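You operate a simulated robot arm through the tools that you are given. There is no shell and no other tool.

The job below is to be done with a simulated two-armed robot. You get a single attempt, and the scene is never put back.

JOB
Brush a patch of sealant onto the flat top of the lead boss.
Fine: hold the pot to open and close it, hold the boss gloved to coat it with the round brush, and put the brush back; the patch shows from above, black for sealant and amber for oil. Set down upright: round brush. A coat counts when it lies all over at full strength: go over it till it gets no stronger.

Only the result counts: the job must be done as asked and must still hold three seconds after the hand-in. Knocking over, shifting, dropping, spilling or breaking anything else fails it.

ROBOT AND FRAMES
Two 6-joint arms with two-finger grippers on one trunk, on a base that moves. Base frame: it is fixed to the floor where the robot stands at the start and does not move with it; the origin is under the middle of the robot, x ahead of it, y to its left, z up. Units: m, degrees, N and s.
The left shoulder is at the start at [0.03, 0.178, 1.038], the right one opposite. With the tool pointing down near the work surface each hand reaches from about 0.52 to 0.82 m from the robot's upright axis, wherever it stands, measured 20 degrees to its own side. Places, roughly: ply bench top [0.7, -0.3, 0.8]; round brush (4x4x8 cm) [0.5, -0.4, 0.8]. Payload 2.54 kg a hand.
Tool frame (each hand has its own): the origin (TCP) lies between the finger pads and is the grasp point; the fingertips stand 0.03 m ahead of it; z points along the fingers, y is the line along which they close. The gripper opens to 0.116 m; its body begins 0.095 m behind the TCP.
Orientation is that of the tool frame in the base frame, as [roll, pitch, yaw] about the fixed x, y, z axes, in that order (R = Rz(yaw) Ry(pitch) Rx(roll)). With the fingers straight down and closing along the base's y, the tool's x points along the base's -x, its y along +y and its z along -z.

CONTROLS
- The arms move only by the tool play_rows. It takes "left_motion", "right_motion" or both (then of equal length, played together; a hand with none holds still); each is a list of rows, each a list of 7 numbers: the turn, a rotation vector about the tool's x, y, z in units of 60 degrees (1.0 is 60 degrees), then the shift along the tool's x, y, z in units of 250 mm (1.0 is 250 mm), then the opening, from 0 (shut) to 1 (fully open). In form: [[wx, wy, wz, tx, ty, tz, gripper], ...]. A call has 1 to 20 rows; each row is the pose to reach, as a shift and turn from the pose commanded when the call began, along the tool's axes at that moment. A call with a number of a shift or a turn outside -1 to 1 is refused whole. Each row takes 0.2 s and may step no farther than 0.05 m and 8.6 degrees from the row before; otherwise, or with a gripper value out of range, the whole call is refused. Where a pose cannot be reached the arm comes as near as it can. A force on the tool above 40 N (or 10 N above the force at the start of the call, whichever is more), or a blocked arm, ends the call early, and 0.2 s more pass. Each finger travels about 0.153 m/s and halts on what it meets, pressing with about 26 N; the grip force reading is that of the motor and also rises with nothing between the fingers. The clock runs only during rows and for 0.2 s after the last one: add rows that repeat a pose to give the fingers time. The reply holds the time, the measured pose of the TCP, the force on the tool along the base axes, the opening and the grip force, in the units named above and with some noise, with the torque about the TCP (base axes, N m) and any sound that the robot's microphone picked up.
- Cameras (640 x 400 px; columns grow to the right, rows downward): "scene" is now at [0.0246, -0.0183, 1.7552]; the picture's right is [-0.35, -0.94, 0.00], its down [-0.82, 0.31, -0.48] and it looks along [0.45, -0.17, -0.88] (base axes); focal length 265 px, centre (320, 200). "left" rides on the left gripper at [0.069, 0.015, -0.122] in its tool frame; the picture's right is [-0.21, 0.98, 0.00], its down [-0.83, -0.18, -0.53] and it looks along [-0.52, -0.11, 0.85] (tool axes); focal length 251 px, centre (320, 200). "right" rides on the right gripper at [0.069, -0.015, -0.122] in its tool frame; the picture's right is [0.21, 0.98, 0.00], its down [-0.83, 0.18, -0.53] and it looks along [-0.52, 0.11, 0.85] (tool axes); focal length 251 px, centre (320, 200). There is no depth. A picture from a camera that has moved, and an enlarged one, comes with that camera's place and axes in the base frame and with its lens. The place of the scene camera against the robot may be out by one fixed shift of up to 0.018 m in any direction.
- capture(camera): a new picture of that camera. The clock stands still meanwhile.
- move_column(by): moves the trunk up (or, below 0, down) by that many m; the arms and the scene camera ride with it, the base frame stays. It gives what a move gives, with no picture.
- steer(legs): drives the robot by 1 to 6 legs, each [ahead, left, turn to the left] in m, m and degrees, along the robot's own axes; the way and the turn of a leg run together, so that a leg with both is an arc; at most 1.5 m and 180 degrees a leg. The arms and the cameras ride along, it lands a little off, and it stops where it bumps. It gives what a move gives.
- aim_head(pan, tilt): turns the head with the scene camera to pan (to the left, within 143 degrees either way) and tilt (down, from -29 to 69), counted from straight ahead of the robot. It gives what a move gives.
- inspect(camera, box): a new picture of the part [left, top, right, bottom] of that camera's present view, enlarged. The clock stands still meanwhile.
- hand_in(): hands the job in; it is judged then, once.

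Places have to be worked out from the pictures, the camera data and where the tool is seen. Open the grippers and draw the arms clear of the work before you hand the job in, unless the task says otherwise.

The tools are called after "Call:" as name(argument=value, ...) on one line, values as JSON. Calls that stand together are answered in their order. play_rows: Moves the arms, as the interface text tells. Its arguments: {"type":"object","properties":{"left_motion":{"type":"array","items":{"type":"array","items":{"type":"number"}}},"right_motion":{"type":"array","items":{"type":"array","items":{"type":"number"}}}},"required":[]} The other tools are called the same way: move_column (by) moves the trunk up or down; steer (legs) drives the base; aim_head (pan, tilt) turns the head that bears the scene camera; capture (camera) takes a picture; inspect (camera, box) takes an enlarged picture of a part of a camera's view; hand_in () hands the job in.

At the start:

```text
clock: 0.0
left_tool_pos: [0.5296, -0.0978, 1.2108]
left_ee_rot: [-179.9, 0.0, 180.0]
left_wrist_force: [-0.3, -0.5, -0.1]
left_ft_torque: [0.0, 0.0, -0.02]
left_opening: 0.116
left_gripper_force: 0.1
right_tool_pos: [0.2897, -0.4487, 1.1898]
right_ee_rot: [-179.9, 0.0, -179.9]
right_wrist_force: [0.6, -0.6, 0.0]
right_ft_torque: [-0.02, -0.02, 0.04]
right_opening: 0.1162
right_gripper_force: 0.0
trunk travel left (down, up): [-0.25, 0.29]
robot x, y, heading: [-0.0024, -0.0013, 0.1]
head pan, tilt (commanded): [-20.4, 61.4]
```

scene: 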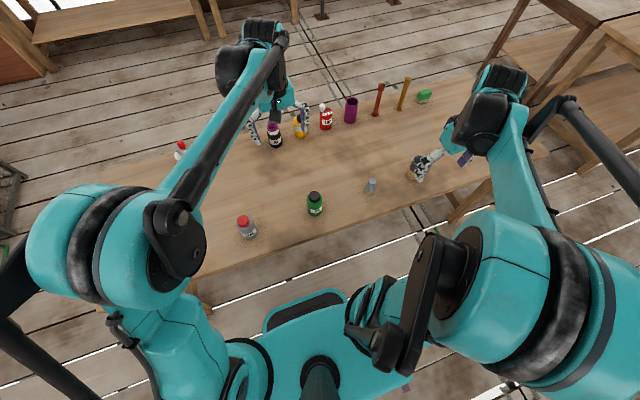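
right: 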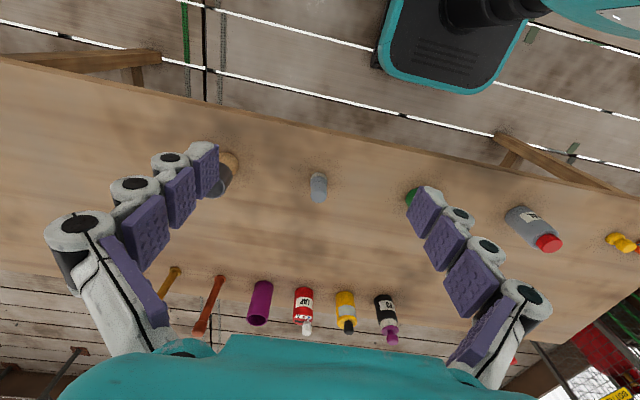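
left: 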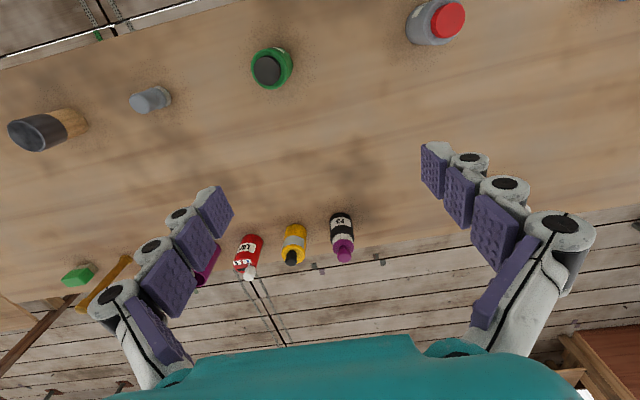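

The pictures show a bench with bottles, pots, a grey boss-like piece and a round brush. I will look closer at each before moving.

Call:
inspect(camera="scene", box=[220, 80, 460, 250])

Call:
inspect(camera="left", box=[0, 0, 320, 200])

Call:
inspect(camera="left", box=[320, 0, 640, 200])

Call:
inspect(camera="left", box=[180, 170, 420, 320])

Call:
inspect(camera="right", box=[180, 120, 640, 350])

```text
2.35 times, centred on (340, 165) of scene
camera zoom: at [0.0246, -0.0183, 1.7552], right [-0.35, -0.94, 0.0], down [-0.82, 0.31, -0.48], along [0.45, -0.17, -0.88], focal length 623 px, centre (273, 282)
```

zoom: 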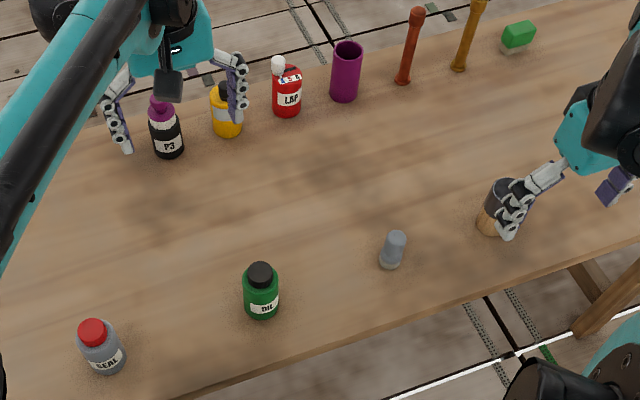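

```text
2.00 times, centred on (160, 100) of left
camera zoom: at [0.4605, -0.0847, 1.3347], right [0.21, 0.98, 0.0], down [0.83, -0.18, 0.53], along [0.52, -0.11, -0.85], focal length 503 px, centre (640, 400)
```

zoom: 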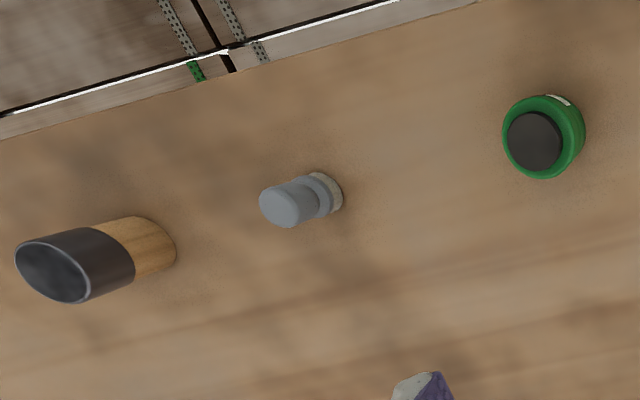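

```text
2.00 times, centred on (480, 100) of left
camera zoom: at [0.4605, -0.0847, 1.3347], right [0.21, 0.98, 0.0], down [0.83, -0.18, 0.53], along [0.52, -0.11, -0.85], focal length 503 px, centre (0, 400)
```

zoom: 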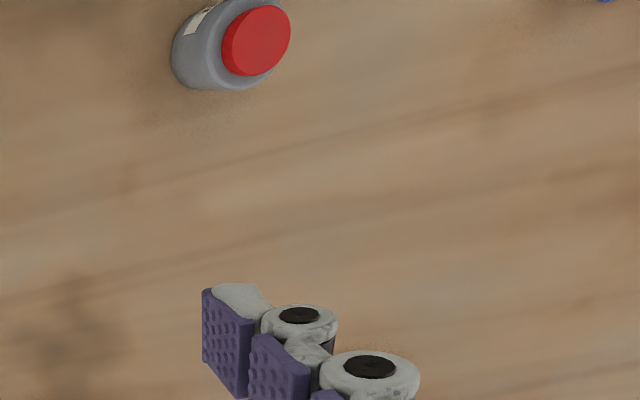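

```text
2.67 times, centred on (300, 245) of left
camera zoom: at [0.4605, -0.0847, 1.3347], right [0.21, 0.98, 0.0], down [0.83, -0.18, 0.53], along [0.52, -0.11, -0.85], focal length 670 px, centre (373, 80)
```

zoom: 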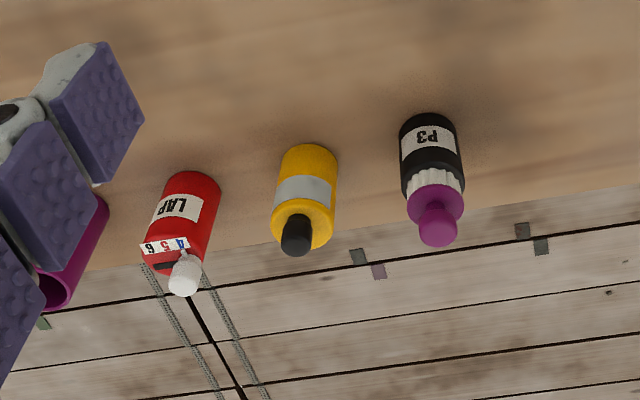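

```text
1.39 times, centred on (410, 235) of right
camera zoom: at [0.2215, -0.4638, 1.312], right [-0.21, 0.98, 0.0], down [0.83, 0.18, 0.53], along [0.52, 0.11, -0.85], focal length 350 px, centre (195, 151)
```

zoom: 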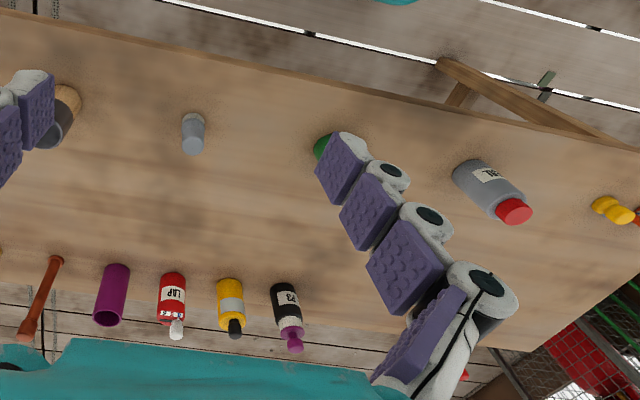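

The item near [0.48, -0.41] matches the stated brush place, so the grey upright piece may be the round brush, and the dark-topped wooden piece further right could be the boss. I will zoom in more and look around with the head.

Call:
inspect(camera="left", box=[120, 70, 184, 110])

Call:
inspect(camera="left", box=[0, 90, 96, 160])

Call:
inspect(camera="scene", box=[340, 140, 452, 210])

Call:
inspect(camera="scene", box=[90, 110, 250, 250])

Call:
inspect(camera="right", box=[480, 180, 640, 280])

```text
10.00 times, centred on (152, 90) of left
camera zoom: at [0.4605, -0.0847, 1.3347], right [0.21, 0.98, 0.0], down [0.83, -0.18, 0.53], along [0.52, -0.11, -0.85], focal length 2514 px, centre (2000, 1300)
```

zoom: 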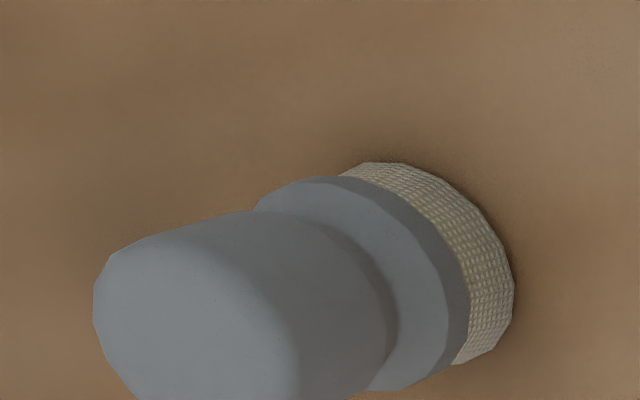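

```text
5.71 times, centred on (48, 125) of left
camera zoom: at [0.4605, -0.0847, 1.3347], right [0.21, 0.98, 0.0], down [0.83, -0.18, 0.53], along [0.52, -0.11, -0.85], focal length 1437 px, centre (1874, 629)
```

zoom: 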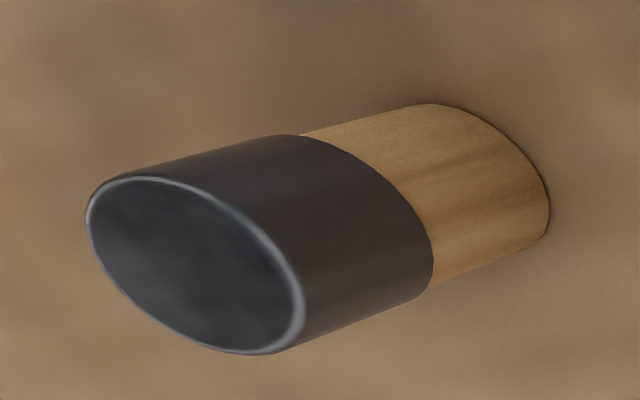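

```text
5.71 times, centred on (396, 175) of scene
camera zoom: at [0.0246, -0.0183, 1.7552], right [-0.35, -0.94, 0.0], down [-0.82, 0.31, -0.48], along [0.45, -0.17, -0.88], focal length 1512 px, centre (-114, 343)
```

zoom: 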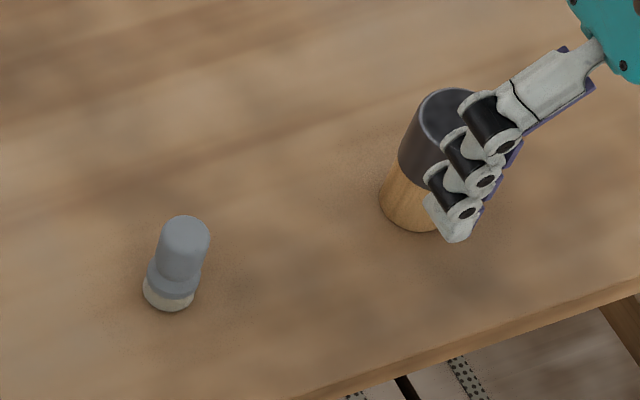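

```text
2.86 times, centred on (170, 180) of scene
camera zoom: at [0.0246, -0.0183, 1.7552], right [-0.35, -0.94, 0.0], down [-0.82, 0.31, -0.48], along [0.45, -0.17, -0.88], focal length 756 px, centre (749, 257)
```

zoom: 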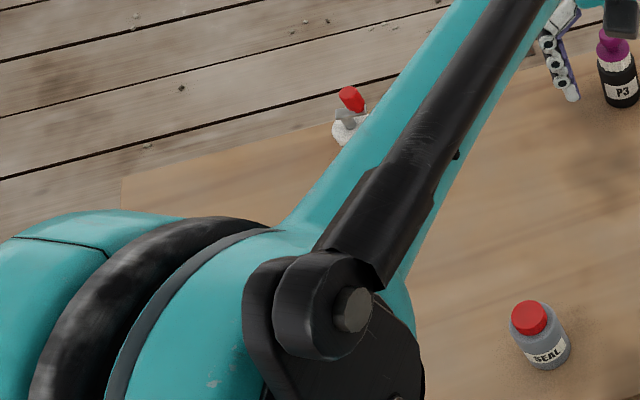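

```text
4.00 times, centred on (560, 230) of right
camera zoom: at [0.2215, -0.4638, 1.312], right [-0.21, 0.98, 0.0], down [0.83, 0.18, 0.53], along [0.52, 0.11, -0.85], focal length 1006 px, centre (-640, 80)
```

zoom: 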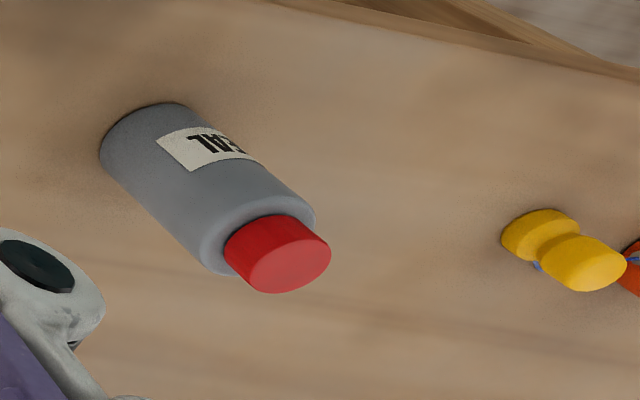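

The dark cylinder on a wood foot looks like the boss, and the grey piece stands on a bristle pad, so it is the brush. There are more things hidden behind the left arm, so I will pan the head to see the bench's left end and the surroundings.

Call:
aim_head(pan=25, tilt=45)

Call:
capture(camera="scene")

Call:
aim_head(pan=-45, tilt=45)

Call:
capture(camera="scene")

```text
clock: 1.1
left_tool_pos: [0.5292, -0.0987, 1.2117]
left_ee_rot: [179.9, 0.0, -180.0]
left_wrist_force: [0.5, -0.5, 0.7]
left_ft_torque: [-0.01, -0.01, 0.04]
left_opening: 0.116
left_gripper_force: 0.0
right_tool_pos: [0.2898, -0.4483, 1.1897]
right_ee_rot: [180.0, 0.0, 180.0]
right_wrist_force: [0.9, -0.3, 0.1]
right_ft_torque: [0.01, 0.0, 0.01]
right_opening: 0.1163
right_gripper_force: 0.1
trunk travel left (down, up): [-0.25, 0.29]
robot x, y, heading: [0.0007, 0.0016, -0.0]
head pan, tilt (commanded): [25.0, 45.0]
```

```text
taken
camera scene: at [0.0374, 0.0387, 1.7763], right [0.42, -0.91, 0.0], down [-0.64, -0.3, -0.71], along [0.64, 0.3, -0.71], focal length 265 px, centre (320, 200)
```

scene: 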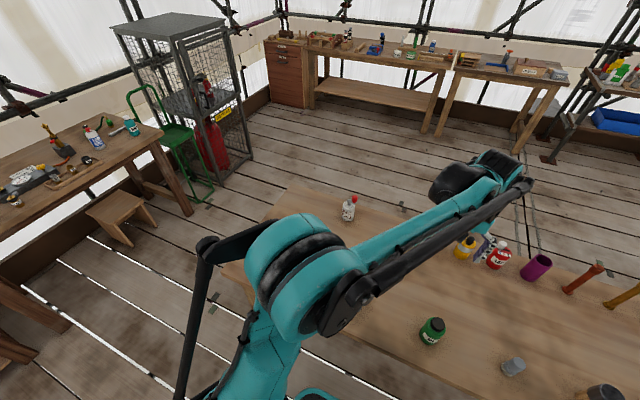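

```text
clock: 2.5
left_tool_pos: [0.5284, -0.0991, 1.2129]
left_ee_rot: [180.0, 0.0, 179.9]
left_wrist_force: [0.6, -0.2, 0.1]
left_ft_torque: [0.05, 0.03, 0.0]
left_opening: 0.116
left_gripper_force: 0.1
right_tool_pos: [0.2904, -0.449, 1.1888]
right_ee_rot: [179.9, 0.0, -180.0]
right_wrist_force: [0.5, -0.7, 0.5]
right_ft_torque: [-0.01, 0.01, 0.01]
right_opening: 0.1158
right_gripper_force: 0.0
trunk travel left (down, up): [-0.25, 0.29]
robot x, y, heading: [0.0012, -0.0037, 0.0]
head pan, tilt (commanded): [-45.0, 45.0]
```

```text
taken
camera scene: at [0.0212, -0.053, 1.7763], right [-0.71, -0.71, 0.0], down [-0.5, 0.5, -0.71], along [0.5, -0.5, -0.71], focal length 265 px, centre (320, 200)
```

scene: 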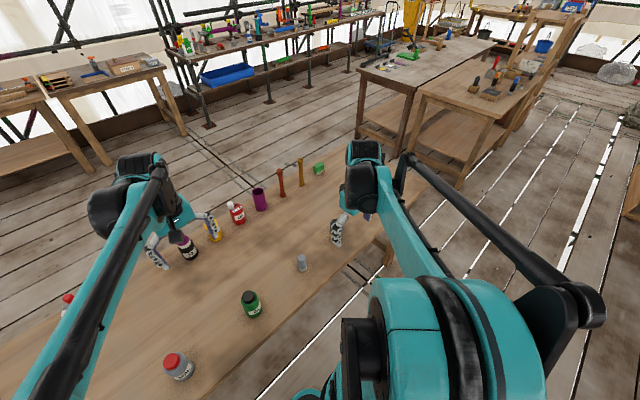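

The rear benches are just surroundings. I will shift the left hand leftward at its present height so its camera sees the left end of the bench.

Call:
play_rows(left_motion=[[0, 0, 0, 0, 0.18, 0, 1], [0, 0, 0, 0, 0.36, 0, 1], [0, 0, 0, 0, 0.54, 0, 1], [0, 0, 0, 0, 0.72, 0, 1], [0, 0, 0, 0, 0.9, 0, 1], [0, 0, 0, 0, 1, 0, 1]])

Call:
capture(camera="left")

Call:
aim_head(pan=0, tilt=60)

Call:
capture(camera="scene")

```text
clock: 3.9
left_tool_pos: [0.5284, 0.1534, 1.2112]
left_ee_rot: [180.0, 0.0, 179.9]
left_wrist_force: [0.7, 0.8, 0.4]
left_ft_torque: [0.01, 0.01, 0.0]
left_opening: 0.1162
left_gripper_force: 0.1
right_tool_pos: [0.2906, -0.4489, 1.1906]
right_ee_rot: [179.9, 0.0, 180.0]
right_wrist_force: [-0.3, -1.0, 0.7]
right_ft_torque: [-0.01, 0.02, -0.01]
right_opening: 0.1159
right_gripper_force: 0.0
trunk travel left (down, up): [-0.25, 0.29]
robot x, y, heading: [-0.0031, 0.0034, 0.1]
head pan, tilt (commanded): [-45.0, 45.0]
```

```text
taken
camera left: at [0.4602, 0.1673, 1.3344], right [0.22, 0.98, 0.0], down [0.83, -0.18, 0.53], along [0.52, -0.12, -0.85], focal length 251 px, centre (320, 200)
```

left: 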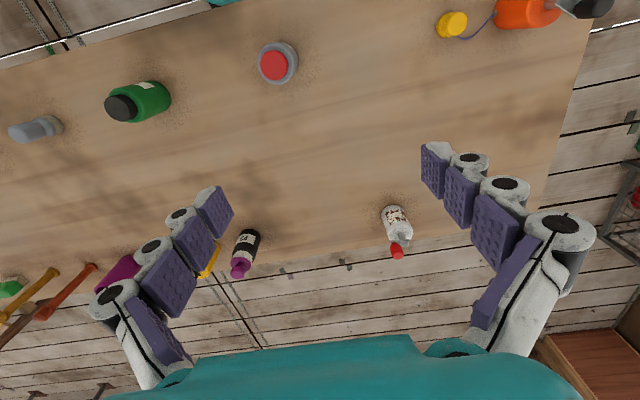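

```text
clock: 5.1
left_tool_pos: [0.5291, 0.1534, 1.2124]
left_ee_rot: [-180.0, 0.1, -180.0]
left_wrist_force: [-1.3, 0.2, -0.1]
left_ft_torque: [0.01, 0.0, 0.0]
left_opening: 0.1159
left_gripper_force: 0.0
right_tool_pos: [0.2909, -0.4494, 1.1901]
right_ee_rot: [179.9, 0.0, -180.0]
right_wrist_force: [0.0, -1.4, -0.5]
right_ft_torque: [-0.02, 0.03, 0.01]
right_opening: 0.1159
right_gripper_force: 0.0
trunk travel left (down, up): [-0.25, 0.29]
robot x, y, heading: [-0.0022, 0.0032, 0.1]
head pan, tilt (commanded): [0.0, 60.0]
```

```text
taken
camera scene: at [0.0303, 0.0044, 1.7568], right [0.0, -1.0, 0.0], down [-0.87, 0.0, -0.5], along [0.5, 0.0, -0.87], focal length 265 px, centre (320, 200)
```

scene: 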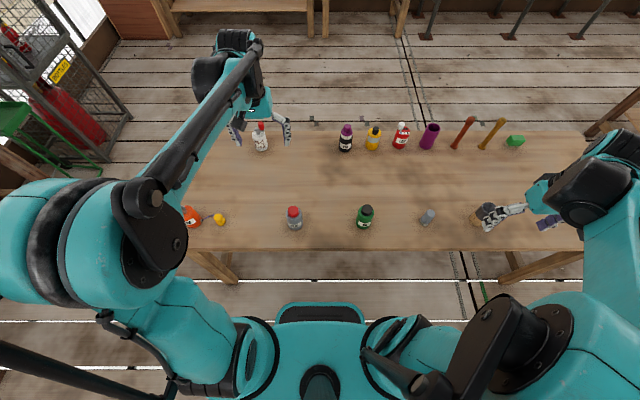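

Call:
inspect(camera="left", box=[400, 0, 640, 150])

Call:
inspect(camera="left", box=[80, 20, 320, 170])

Call:
inspect(camera="scene", box=[170, 180, 330, 280])

Call:
inspect(camera="scene", box=[400, 100, 560, 200])

```text
2.67 times, centred on (520, 75) of left
camera zoom: at [0.4605, 0.1662, 1.3345], right [0.21, 0.98, 0.0], down [0.83, -0.18, 0.53], along [0.52, -0.11, -0.85], focal length 670 px, centre (-213, 533)
```

zoom: 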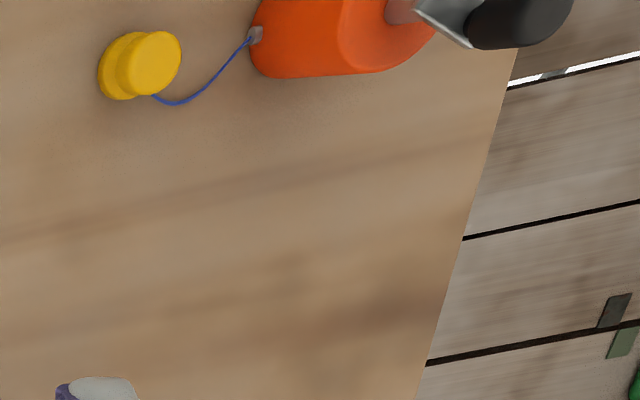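

```text
2.67 times, centred on (200, 95) of left
camera zoom: at [0.4605, 0.1662, 1.3345], right [0.21, 0.98, 0.0], down [0.83, -0.18, 0.53], along [0.52, -0.11, -0.85], focal length 670 px, centre (640, 480)
```

zoom: 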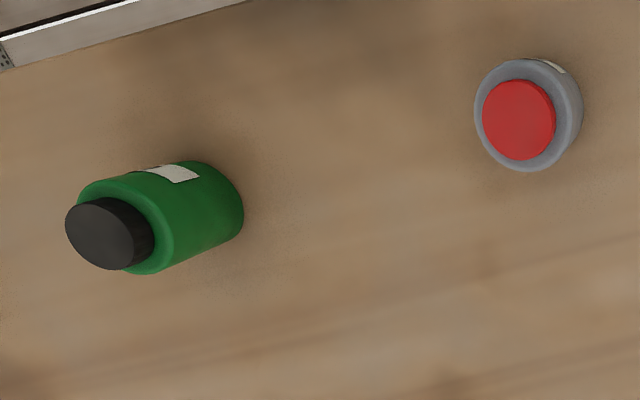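

```text
4.00 times, centred on (250, 230) of scene
camera zoom: at [0.0303, 0.0044, 1.7568], right [0.0, -1.0, 0.0], down [-0.87, 0.0, -0.5], along [0.5, 0.0, -0.87], focal length 1059 px, centre (600, 80)
```

zoom: 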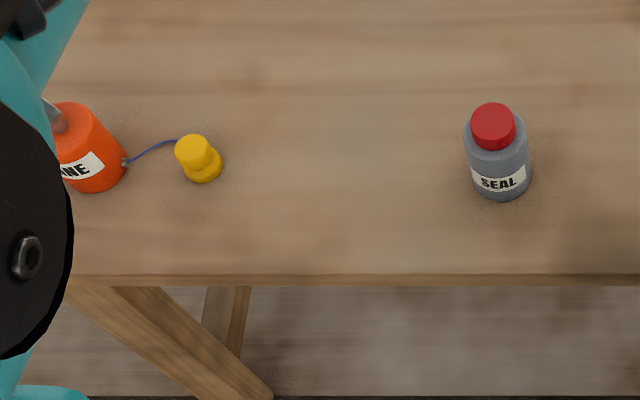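

```text
4.00 times, centred on (480, 150) of scene
camera zoom: at [0.0303, 0.0044, 1.7568], right [0.0, -1.0, 0.0], down [-0.87, 0.0, -0.5], along [0.5, 0.0, -0.87], focal length 1059 px, centre (-320, 400)
```

zoom: 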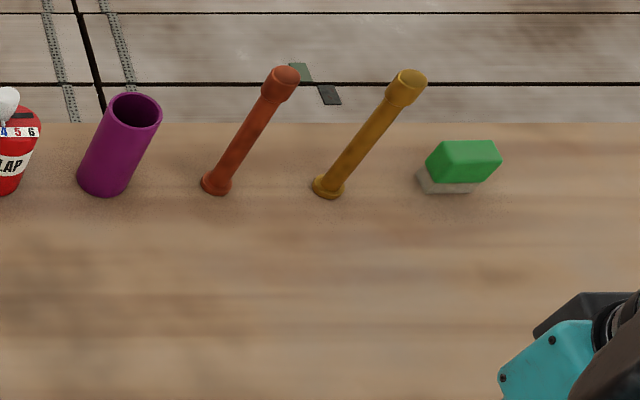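

The sealant pot (SEAL, red lid) triangulates to about [0.472, 0.094] with lid top near z 0.908, the brush to [0.478, -0.414] and the boss to [0.49, -0.63]. The pot is too near for a tool-down reach, so I check behind the robot before backing off.

Call:
aim_head(pan=140, tilt=50)

Call:
capture(camera="scene")

Call:
aim_head(pan=-140, tilt=50)

Call:
capture(camera="scene")

```text
clock: 7.3
left_tool_pos: [0.5288, 0.1541, 1.2122]
left_ee_rot: [-179.9, 0.0, 180.0]
left_wrist_force: [-1.0, -0.6, -0.4]
left_ft_torque: [-0.01, 0.0, 0.01]
left_opening: 0.1161
left_gripper_force: 0.0
right_tool_pos: [0.2905, -0.4504, 1.1901]
right_ee_rot: [180.0, 0.0, 179.9]
right_wrist_force: [0.3, 0.9, -0.7]
right_ft_torque: [0.0, -0.01, -0.01]
right_opening: 0.1162
right_gripper_force: 0.1
trunk travel left (down, up): [-0.25, 0.29]
robot x, y, heading: [-0.0006, -0.0006, 0.1]
head pan, tilt (commanded): [140.0, 50.0]
```

```text
taken
camera scene: at [-0.0953, 0.0541, 1.7694], right [0.64, 0.77, 0.0], down [0.59, -0.49, -0.64], along [-0.49, 0.41, -0.77], focal length 265 px, centre (320, 200)
```

scene: 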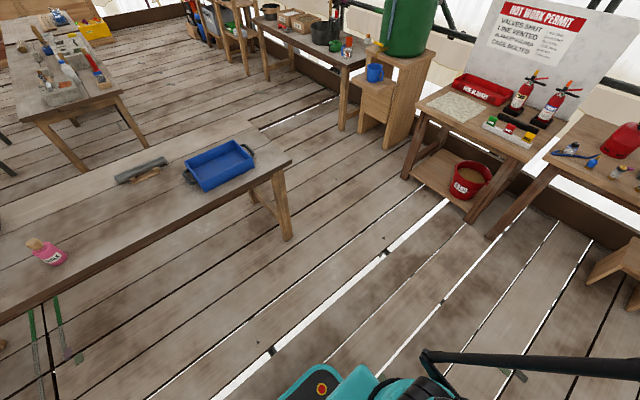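

```text
clock: 11.2
left_tool_pos: [0.5298, 0.1525, 1.2119]
left_ee_rot: [180.0, 0.1, 180.0]
left_wrist_force: [-0.4, -0.5, -0.5]
left_ft_torque: [0.03, 0.01, 0.0]
left_opening: 0.116
left_gripper_force: 0.0
right_tool_pos: [0.2911, -0.4489, 1.1905]
right_ee_rot: [-179.9, 0.0, -180.0]
right_wrist_force: [-0.9, -0.4, 0.6]
right_ft_torque: [-0.01, 0.02, -0.03]
right_opening: 0.1158
right_gripper_force: 0.1
trunk travel left (down, up): [-0.25, 0.29]
robot x, y, heading: [-0.0, -0.0001, 0.1]
head pan, tilt (commanded): [-140.0, 50.0]
```

```text
taken
camera scene: at [-0.0954, -0.045, 1.7694], right [-0.64, 0.77, 0.0], down [0.59, 0.49, -0.64], along [-0.49, -0.41, -0.77], focal length 265 px, centre (320, 200)
```

scene: 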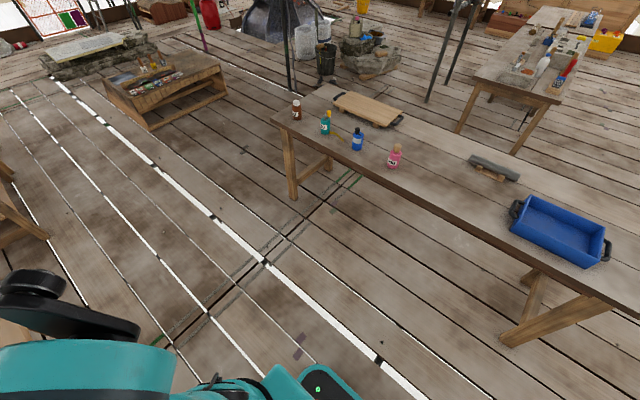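

There is another bench behind at about x = -0.7, so backing off 0.13 m is clear. I drive back 0.13 and right 0.10 and aim the head at the work.

Call:
steer(legs=[[-0.13, -0.1, 0]])

Call:
aim_head(pan=-5, tilt=58)

Call:
capture(camera="scene")

Call:
capture(camera="right")

Call:
capture(camera="left")

```text
clock: 12.6
left_tool_pos: [0.4041, 0.0536, 1.2115]
left_ee_rot: [180.0, 0.1, -180.0]
left_wrist_force: [-1.4, 0.4, -0.2]
left_ft_torque: [0.01, -0.06, -0.02]
left_opening: 0.1161
left_gripper_force: 0.0
right_tool_pos: [0.1661, -0.549, 1.1898]
right_ee_rot: [180.0, 0.0, 179.9]
right_wrist_force: [-0.4, 0.1, -0.4]
right_ft_torque: [0.02, -0.01, -0.01]
right_opening: 0.1162
right_gripper_force: 0.1
trunk travel left (down, up): [-0.25, 0.29]
robot x, y, heading: [-0.123, -0.0989, -0.2]
head pan, tilt (commanded): [-140.0, 50.0]
```

```text
clock: 14.7
left_tool_pos: [0.4058, 0.0531, 1.2108]
left_ee_rot: [-180.0, 0.0, -180.0]
left_wrist_force: [0.3, -0.4, 0.2]
left_ft_torque: [-0.02, -0.03, 0.01]
left_opening: 0.1163
left_gripper_force: 0.0
right_tool_pos: [0.1673, -0.5483, 1.1904]
right_ee_rot: [180.0, 0.0, -180.0]
right_wrist_force: [-0.4, -0.5, 0.3]
right_ft_torque: [-0.01, -0.02, 0.03]
right_opening: 0.1161
right_gripper_force: 0.0
trunk travel left (down, up): [-0.25, 0.29]
robot x, y, heading: [-0.1255, -0.1007, 0.2]
head pan, tilt (commanded): [-5.0, 58.0]
```

```text
taken
camera scene: at [-0.0911, -0.101, 1.7592], right [-0.09, -1.0, 0.0], down [-0.84, 0.07, -0.53], along [0.53, -0.05, -0.85], focal length 265 px, centre (320, 200)
```

scene: 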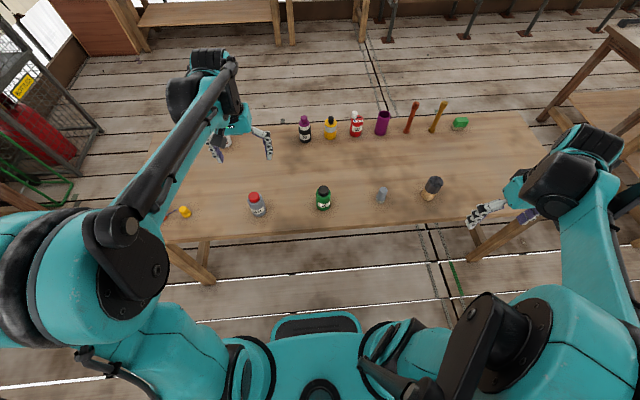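

```text
taken
camera right: at [0.0978, -0.5633, 1.312], right [-0.21, 0.98, 0.0], down [0.83, 0.18, 0.53], along [0.52, 0.11, -0.85], focal length 251 px, centre (320, 200)
```

right: 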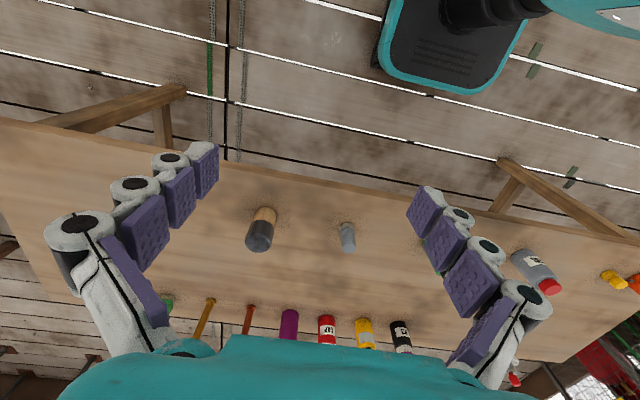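

```text
taken
camera left: at [0.3371, 0.0668, 1.3345], right [0.22, 0.98, 0.0], down [0.83, -0.18, 0.53], along [0.52, -0.12, -0.85], focal length 251 px, centre (320, 200)
```

left: 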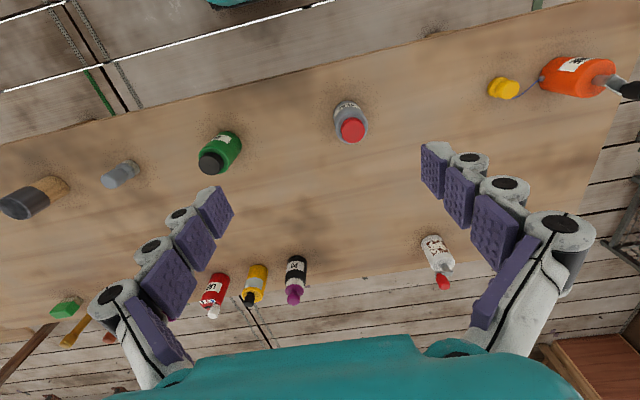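

Now the boss, brush and pot are all in plain view. I zoom on each to measure them.

Call:
inspect(camera="right", box=[220, 190, 380, 290])

Call:
inspect(camera="scene", box=[360, 160, 460, 222])

Call:
inspect(camera="left", box=[290, 80, 418, 160])

Call:
inspect(camera="scene", box=[220, 170, 348, 250])

```text
4.00 times, centred on (300, 240) of right
camera zoom: at [0.0978, -0.5633, 1.312], right [-0.21, 0.98, 0.0], down [0.83, 0.18, 0.53], along [0.52, 0.11, -0.85], focal length 1006 px, centre (400, 40)
```

zoom: 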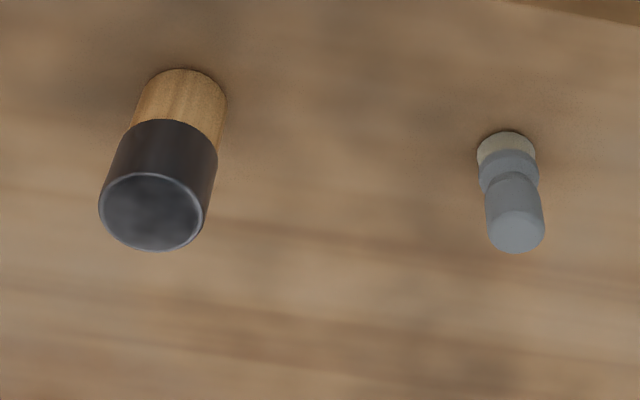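

```text
6.40 times, centred on (410, 191) of scene
camera zoom: at [-0.0911, -0.101, 1.7592], right [-0.09, -1.0, 0.0], down [-0.84, 0.07, -0.53], along [0.53, -0.05, -0.85], focal length 1694 px, centre (-256, 258)
```

zoom: 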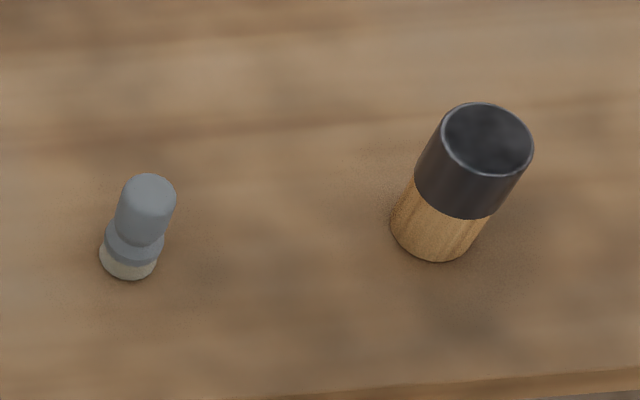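

```text
5.00 times, centred on (354, 120) of left
camera zoom: at [0.3371, 0.0668, 1.3345], right [0.22, 0.98, 0.0], down [0.83, -0.18, 0.53], along [0.52, -0.12, -0.85], focal length 1257 px, centre (150, 600)
```

zoom: 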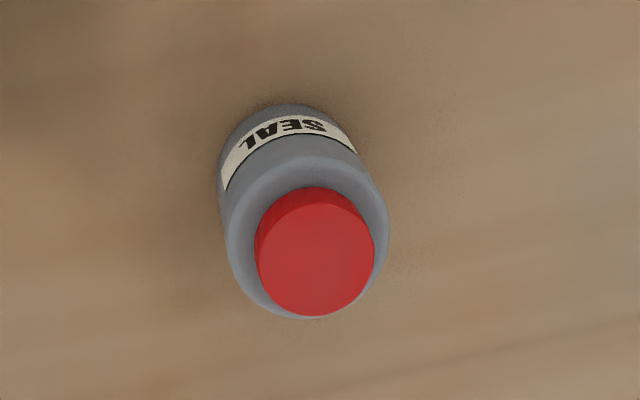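

```text
5.00 times, centred on (284, 210) of scene
camera zoom: at [-0.0911, -0.101, 1.7592], right [-0.09, -1.0, 0.0], down [-0.84, 0.07, -0.53], along [0.53, -0.05, -0.85], focal length 1323 px, centre (500, 150)
```

zoom: 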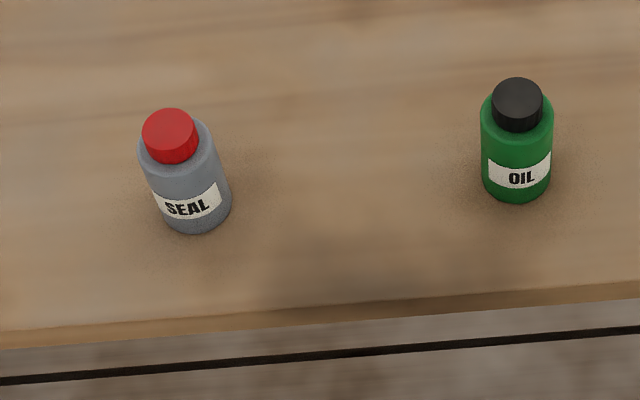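

Measured: pot axis [0.473, 0.095], body about 6 cm wide with a 4 cm lid whose top is at z about 0.908. The left hand will take the pot body from the left and tilted, leaving the lid free for the right hand; first I turn and shift it high above the bench.

Call:
play_rows(left_motion=[[0, 0, 0.125, 0, 0.078, 0.03, 1], [0, 0, 0.25, 0, 0.155, 0.06, 1], [0, 0, 0.375, 0, 0.232, 0.09, 1], [0, 0, 0.5, 0, 0.31, 0.122, 1], [0, 0, 0.625, 0, 0.388, 0.152, 1], [0, 0, 0.75, 0, 0.465, 0.183, 1], [0, 0, 0.875, 0, 0.543, 0.213, 1], [0, 0, 1, -0.012, 0.62, 0.244, 1]])

Call:
play_rows(left_motion=[[0, -0.125, 0, 0, 0, 0, 1], [0, -0.25, 0, 0, 0, 0, 1], [0, -0.375, 0, 0, 0, 0, 1], [0, -0.5, 0, 0, 0, 0, 1], [0, -0.625, 0, 0, 0, 0, 1], [0, -0.75, 0, 0, 0, 0, 1], [0, -0.875, 0, 0, 0, 0, 1], [0, -1, 0, 0, 0, 0, 1], [0, -1, 0, 0, 0, 0, 1]])

Call:
capture(camera="scene")

Call:
capture(camera="left")

```text
clock: 16.5
left_tool_pos: [0.4093, 0.2091, 1.1508]
left_ee_rot: [-179.9, 0.1, 119.7]
left_wrist_force: [-0.8, 0.0, 0.5]
left_ft_torque: [-0.04, 0.0, -0.01]
left_opening: 0.1157
left_gripper_force: 0.1
right_tool_pos: [0.1676, -0.5485, 1.1908]
right_ee_rot: [-179.9, 0.0, -180.0]
right_wrist_force: [0.6, 0.2, 0.8]
right_ft_torque: [-0.01, 0.0, -0.02]
right_opening: 0.1162
right_gripper_force: 0.1
trunk travel left (down, up): [-0.25, 0.29]
robot x, y, heading: [-0.1226, -0.098, 0.0]
head pan, tilt (commanded): [-5.0, 58.0]
```

```text
clock: 18.5
left_tool_pos: [0.4078, 0.2082, 1.1515]
left_ee_rot: [179.9, 60.1, 119.9]
left_wrist_force: [-0.7, -0.7, 0.2]
left_ft_torque: [0.04, -0.02, -0.01]
left_opening: 0.1163
left_gripper_force: 0.0
right_tool_pos: [0.1663, -0.5493, 1.1898]
right_ee_rot: [180.0, 0.0, 179.9]
right_wrist_force: [0.1, -0.4, 0.6]
right_ft_torque: [0.01, -0.02, -0.03]
right_opening: 0.1163
right_gripper_force: 0.1
trunk travel left (down, up): [-0.25, 0.29]
robot x, y, heading: [-0.1242, -0.1031, -0.1]
head pan, tilt (commanded): [-5.0, 58.0]
```

```text
taken
camera scene: at [-0.0914, -0.1017, 1.7592], right [-0.09, -1.0, 0.0], down [-0.84, 0.07, -0.53], along [0.53, -0.05, -0.85], focal length 265 px, centre (320, 200)
```

scene: 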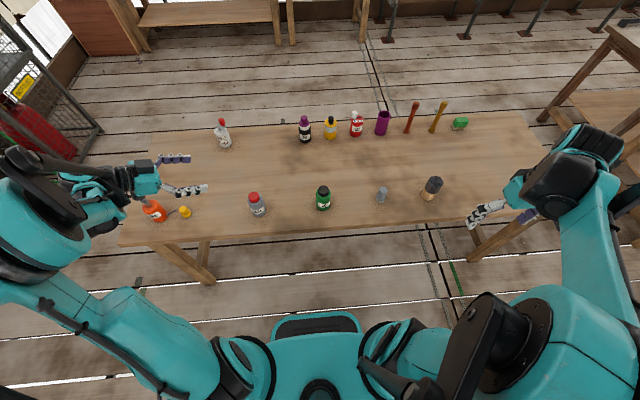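

```text
taken
camera left: at [0.3524, 0.3354, 1.1525], right [0.9, 0.39, 0.19], down [-0.18, -0.05, 0.98], along [0.4, -0.92, 0.03], focal length 251 px, centre (320, 200)
```

left: 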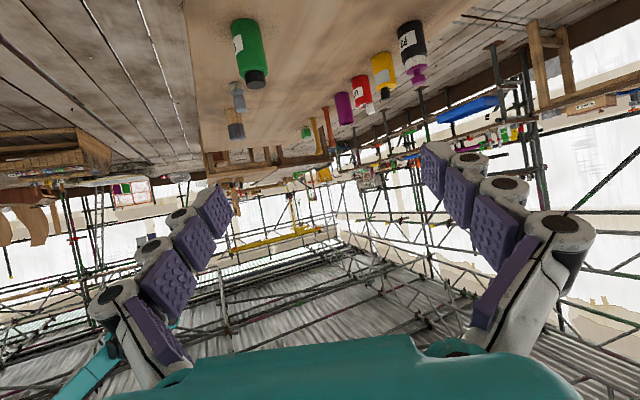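

The tilted pose is reachable and the wrist stays well clear of the orange bottle. I lower the left hand straight down to its pre-grasp beside the pot, about 0.15 m back along the fingers.

Call:
play_rows(left_motion=[[0, 0, 0, 0.133, 0, 0.077, 1], [0, 0, 0, 0.266, 0, 0.153, 1], [0, 0, 0, 0.399, 0, 0.23, 1], [0, 0, 0, 0.531, 0, 0.307, 1], [0, 0, 0, 0.664, 0, 0.383, 1], [0, 0, 0, 0.797, 0, 0.46, 1], [0, 0, 0, 0.797, 0, 0.46, 1]])

Call:
capture(camera="scene")

Call:
capture(camera="left")

Call:
capture(camera="right")

```text
clock: 20.1
left_tool_pos: [0.4072, 0.208, 0.9191]
left_ee_rot: [179.8, 60.0, 120.0]
left_wrist_force: [0.4, -0.7, 0.0]
left_ft_torque: [0.01, 0.02, 0.02]
left_opening: 0.116
left_gripper_force: 0.1
right_tool_pos: [0.1672, -0.5486, 1.1899]
right_ee_rot: [180.0, -0.1, 180.0]
right_wrist_force: [-0.2, -0.8, 0.4]
right_ft_torque: [0.02, -0.01, -0.04]
right_opening: 0.1161
right_gripper_force: 0.0
trunk travel left (down, up): [-0.25, 0.29]
robot x, y, heading: [-0.1237, -0.0995, -0.1]
head pan, tilt (commanded): [-5.0, 58.0]
```

```text
taken
camera scene: at [-0.0919, -0.1015, 1.7592], right [-0.09, -1.0, 0.0], down [-0.84, 0.07, -0.53], along [0.53, -0.05, -0.85], focal length 265 px, centre (320, 200)
```

scene: 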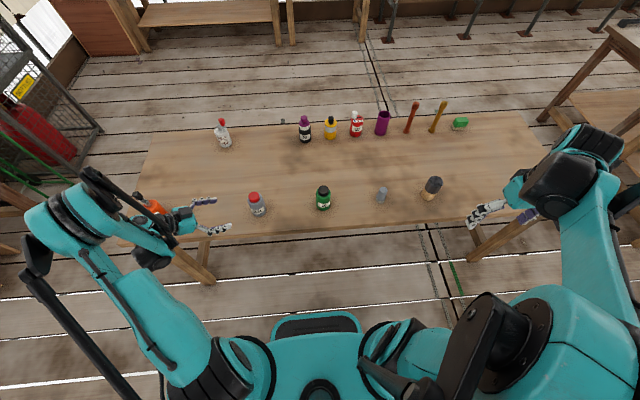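

```text
taken
camera left: at [0.3513, 0.3354, 0.922], right [0.9, 0.39, 0.19], down [-0.18, -0.05, 0.98], along [0.4, -0.92, 0.03], focal length 251 px, centre (320, 200)
```

left: 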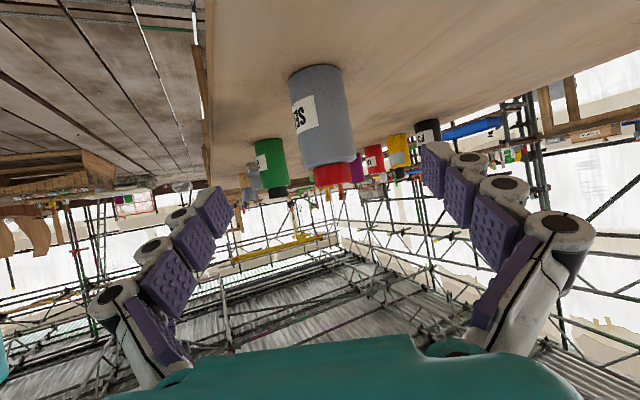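

```text
taken
camera right: at [0.0972, -0.5637, 1.312], right [-0.21, 0.98, 0.0], down [0.83, 0.18, 0.53], along [0.52, 0.11, -0.85], focal length 251 px, centre (320, 200)
```

right: 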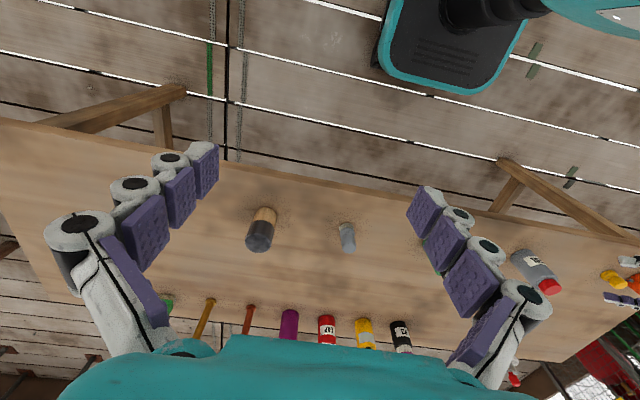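

The left camera now gives a side-on (upside-down) view of the pot. I zoom in to read its lid and body heights.

Call:
inspect(camera="left", box=[240, 50, 400, 210])

Call:
inspect(camera="scene", box=[80, 140, 304, 280])

```text
2.50 times, centred on (320, 130) of left
camera zoom: at [0.3513, 0.3354, 0.922], right [0.9, 0.39, 0.19], down [-0.18, -0.05, 0.98], along [0.4, -0.92, 0.03], focal length 629 px, centre (320, 375)
```

zoom: 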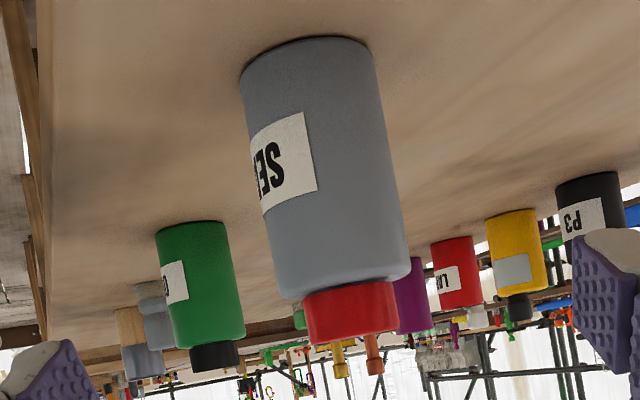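

```text
2.86 times, centred on (192, 210) of scene
camera zoom: at [-0.0919, -0.1015, 1.7592], right [-0.09, -1.0, 0.0], down [-0.84, 0.07, -0.53], along [0.53, -0.05, -0.85], focal length 756 px, centre (686, 171)
```

zoom: 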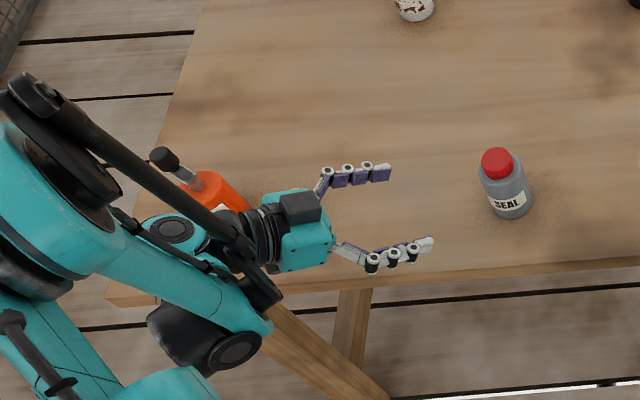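

Bench top reads as z 0.80, pot body up to about 0.893 and the lid to about 0.91. I slide the left hand forward along its fingers so the pot sits between the pads at z 0.845, without closing yet.

Call:
play_rows(left_motion=[[0, 0, 0, -0.001, 0.001, 0.08, 1], [0, 0, 0, -0.002, 0.002, 0.16, 1], [0, 0, 0, -0.003, 0.003, 0.24, 1], [0, 0, 0, -0.004, 0.004, 0.32, 1], [0, 0, 0, -0.005, 0.005, 0.4, 1], [0, 0, 0, -0.006, 0.005, 0.48, 1], [0, 0, 0, -0.006, 0.005, 0.55, 1], [0, 0, 0, -0.006, 0.005, 0.603, 1], [0, 0, 0, -0.006, 0.005, 0.603, 1]])

Call:
inspect(camera="scene", box=[140, 150, 332, 270])

Call:
capture(camera="left")

```text
clock: 22.1
left_tool_pos: [0.4873, 0.1002, 0.8483]
left_ee_rot: [-179.9, 60.1, 119.9]
left_wrist_force: [0.4, -0.2, 0.0]
left_ft_torque: [-0.02, 0.0, 0.01]
left_opening: 0.116
left_gripper_force: 0.1
left hand out of reach, approached as far as the arm can: row 4, 5, 6, 7, 8, 9
right_tool_pos: [0.1674, -0.5483, 1.1894]
right_ee_rot: [180.0, 0.1, 179.9]
right_wrist_force: [0.1, 0.0, -0.2]
right_ft_torque: [-0.02, -0.01, 0.02]
right_opening: 0.116
right_gripper_force: 0.0
trunk travel left (down, up): [-0.25, 0.29]
robot x, y, heading: [-0.1237, -0.1015, 0.1]
head pan, tilt (commanded): [-5.0, 58.0]
```

```text
3.33 times, centred on (236, 210) of scene
camera zoom: at [-0.0914, -0.1008, 1.7592], right [-0.09, -1.0, 0.0], down [-0.84, 0.07, -0.53], along [0.53, -0.05, -0.85], focal length 882 px, centre (600, 167)
```

zoom: 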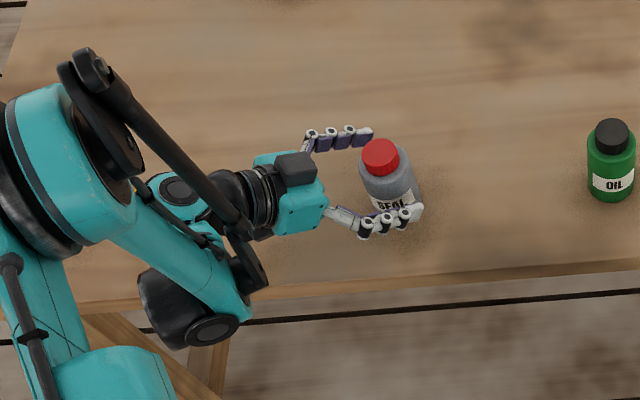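

```text
taken
camera left: at [0.4316, 0.2271, 0.8505], right [0.9, 0.39, 0.19], down [-0.18, -0.05, 0.98], along [0.4, -0.92, 0.03], focal length 251 px, centre (320, 200)
```

left: 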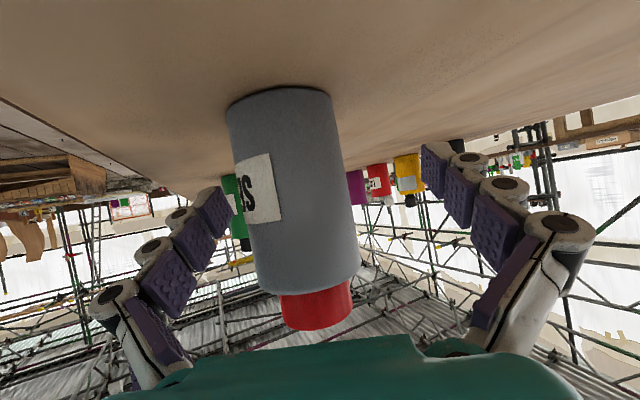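

The arm stops about 13 mm short because the pot is too near for this pose. I back the left hand out along its fingers, then shift the base 0.09 m back and 0.10 m left.

Call:
play_rows(left_motion=[[0, 0, 0, 0, 0, -0.08, 1], [0, 0, 0, 0, 0, -0.16, 1], [0, 0, 0, 0, 0, -0.24, 1], [0, 0, 0, 0, 0, -0.32, 1], [0, 0, 0, 0, 0, -0.4, 1], [0, 0, 0, 0, 0, -0.48, 1], [0, 0, 0, 0, 0, -0.56, 1], [0, 0, 0, 0, 0, -0.6, 1], [0, 0, 0, 0, 0, -0.6, 1]])

Call:
steer(legs=[[-0.09, 0.1, 0]])

Call:
inspect(camera="scene", box=[140, 120, 396, 280])

Call:
capture(camera="left")

```text
clock: 24.1
left_tool_pos: [0.4208, 0.2123, 0.9253]
left_ee_rot: [-180.0, 59.9, 119.9]
left_wrist_force: [-0.1, -0.6, -0.1]
left_ft_torque: [0.04, 0.01, 0.0]
left_opening: 0.116
left_gripper_force: 0.0
right_tool_pos: [0.1665, -0.5484, 1.19]
right_ee_rot: [180.0, 0.0, -180.0]
right_wrist_force: [-0.9, -0.8, -0.3]
right_ft_torque: [0.0, 0.01, 0.03]
right_opening: 0.116
right_gripper_force: 0.1
trunk travel left (down, up): [-0.25, 0.29]
robot x, y, heading: [-0.123, -0.0974, -0.1]
head pan, tilt (commanded): [-5.0, 58.0]
```

```text
clock: 25.4
left_tool_pos: [0.3306, 0.3115, 0.9264]
left_ee_rot: [-180.0, 60.0, 119.9]
left_wrist_force: [-0.5, 0.0, 1.4]
left_ft_torque: [0.01, -0.01, 0.01]
left_opening: 0.116
left_gripper_force: 0.0
right_tool_pos: [0.0755, -0.4495, 1.1904]
right_ee_rot: [-179.9, 0.0, 179.8]
right_wrist_force: [-1.0, -0.9, 0.3]
right_ft_torque: [-0.05, -0.03, 0.01]
right_opening: 0.1159
right_gripper_force: 0.1
trunk travel left (down, up): [-0.25, 0.29]
robot x, y, heading: [-0.2106, -0.0024, 0.0]
head pan, tilt (commanded): [-5.0, 58.0]
```

```text
2.50 times, centred on (268, 200) of scene
camera zoom: at [-0.1825, -0.001, 1.7592], right [-0.09, -1.0, 0.0], down [-0.84, 0.07, -0.53], along [0.53, -0.05, -0.85], focal length 662 px, centre (450, 200)
```

zoom: 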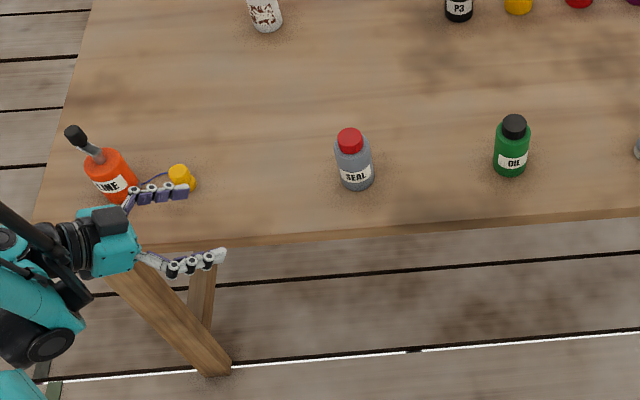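

```text
taken
camera left: at [0.2744, 0.4381, 0.9273], right [0.9, 0.39, 0.19], down [-0.18, -0.05, 0.98], along [0.4, -0.92, 0.03], focal length 251 px, centre (320, 200)
```

left: 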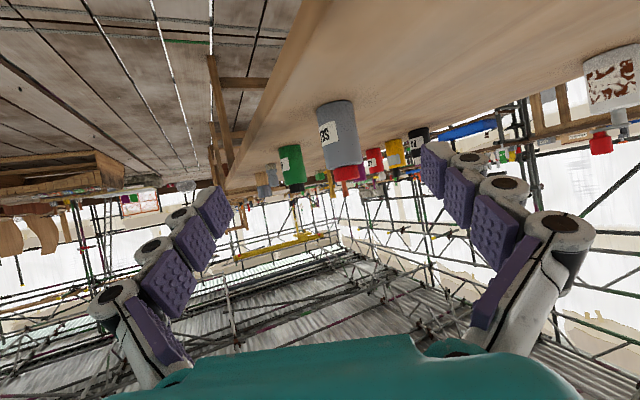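

The base is now at about [-0.21, 0.0]. I bring the left hand back to the pre-grasp beside the pot, moving away from the orange bottle.

Call:
play_rows(left_motion=[[0, 0, 0, -0.059, 0.015, 0.115, 1], [0, 0, 0, -0.118, 0.03, 0.23, 1], [0, 0, 0, -0.176, 0.045, 0.344, 1], [0, 0, 0, -0.235, 0.06, 0.459, 1], [0, 0, 0, -0.235, 0.06, 0.459, 1]])

Call:
inspect(camera="left", box=[240, 50, 400, 210])

```text
clock: 26.6
left_tool_pos: [0.4117, 0.2069, 0.9181]
left_ee_rot: [-180.0, 60.1, 120.0]
left_wrist_force: [-0.6, -0.2, -0.3]
left_ft_torque: [-0.02, -0.03, -0.04]
left_opening: 0.1159
left_gripper_force: 0.1
right_tool_pos: [0.0772, -0.4501, 1.1901]
right_ee_rot: [180.0, 0.0, 179.8]
right_wrist_force: [0.8, -0.4, 0.7]
right_ft_torque: [-0.01, 0.01, 0.0]
right_opening: 0.116
right_gripper_force: 0.0
trunk travel left (down, up): [-0.25, 0.29]
robot x, y, heading: [-0.2114, -0.0029, -0.2]
head pan, tilt (commanded): [-5.0, 58.0]
```

```text
2.50 times, centred on (320, 130) of left
camera zoom: at [0.3541, 0.3345, 0.9213], right [0.9, 0.39, 0.19], down [-0.18, -0.05, 0.98], along [0.4, -0.92, 0.03], focal length 629 px, centre (320, 375)
```

zoom: 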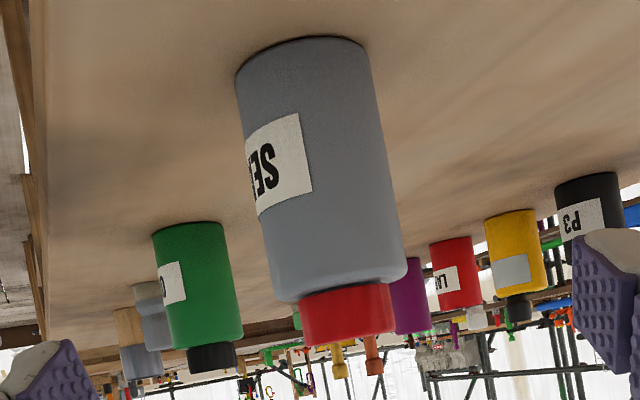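

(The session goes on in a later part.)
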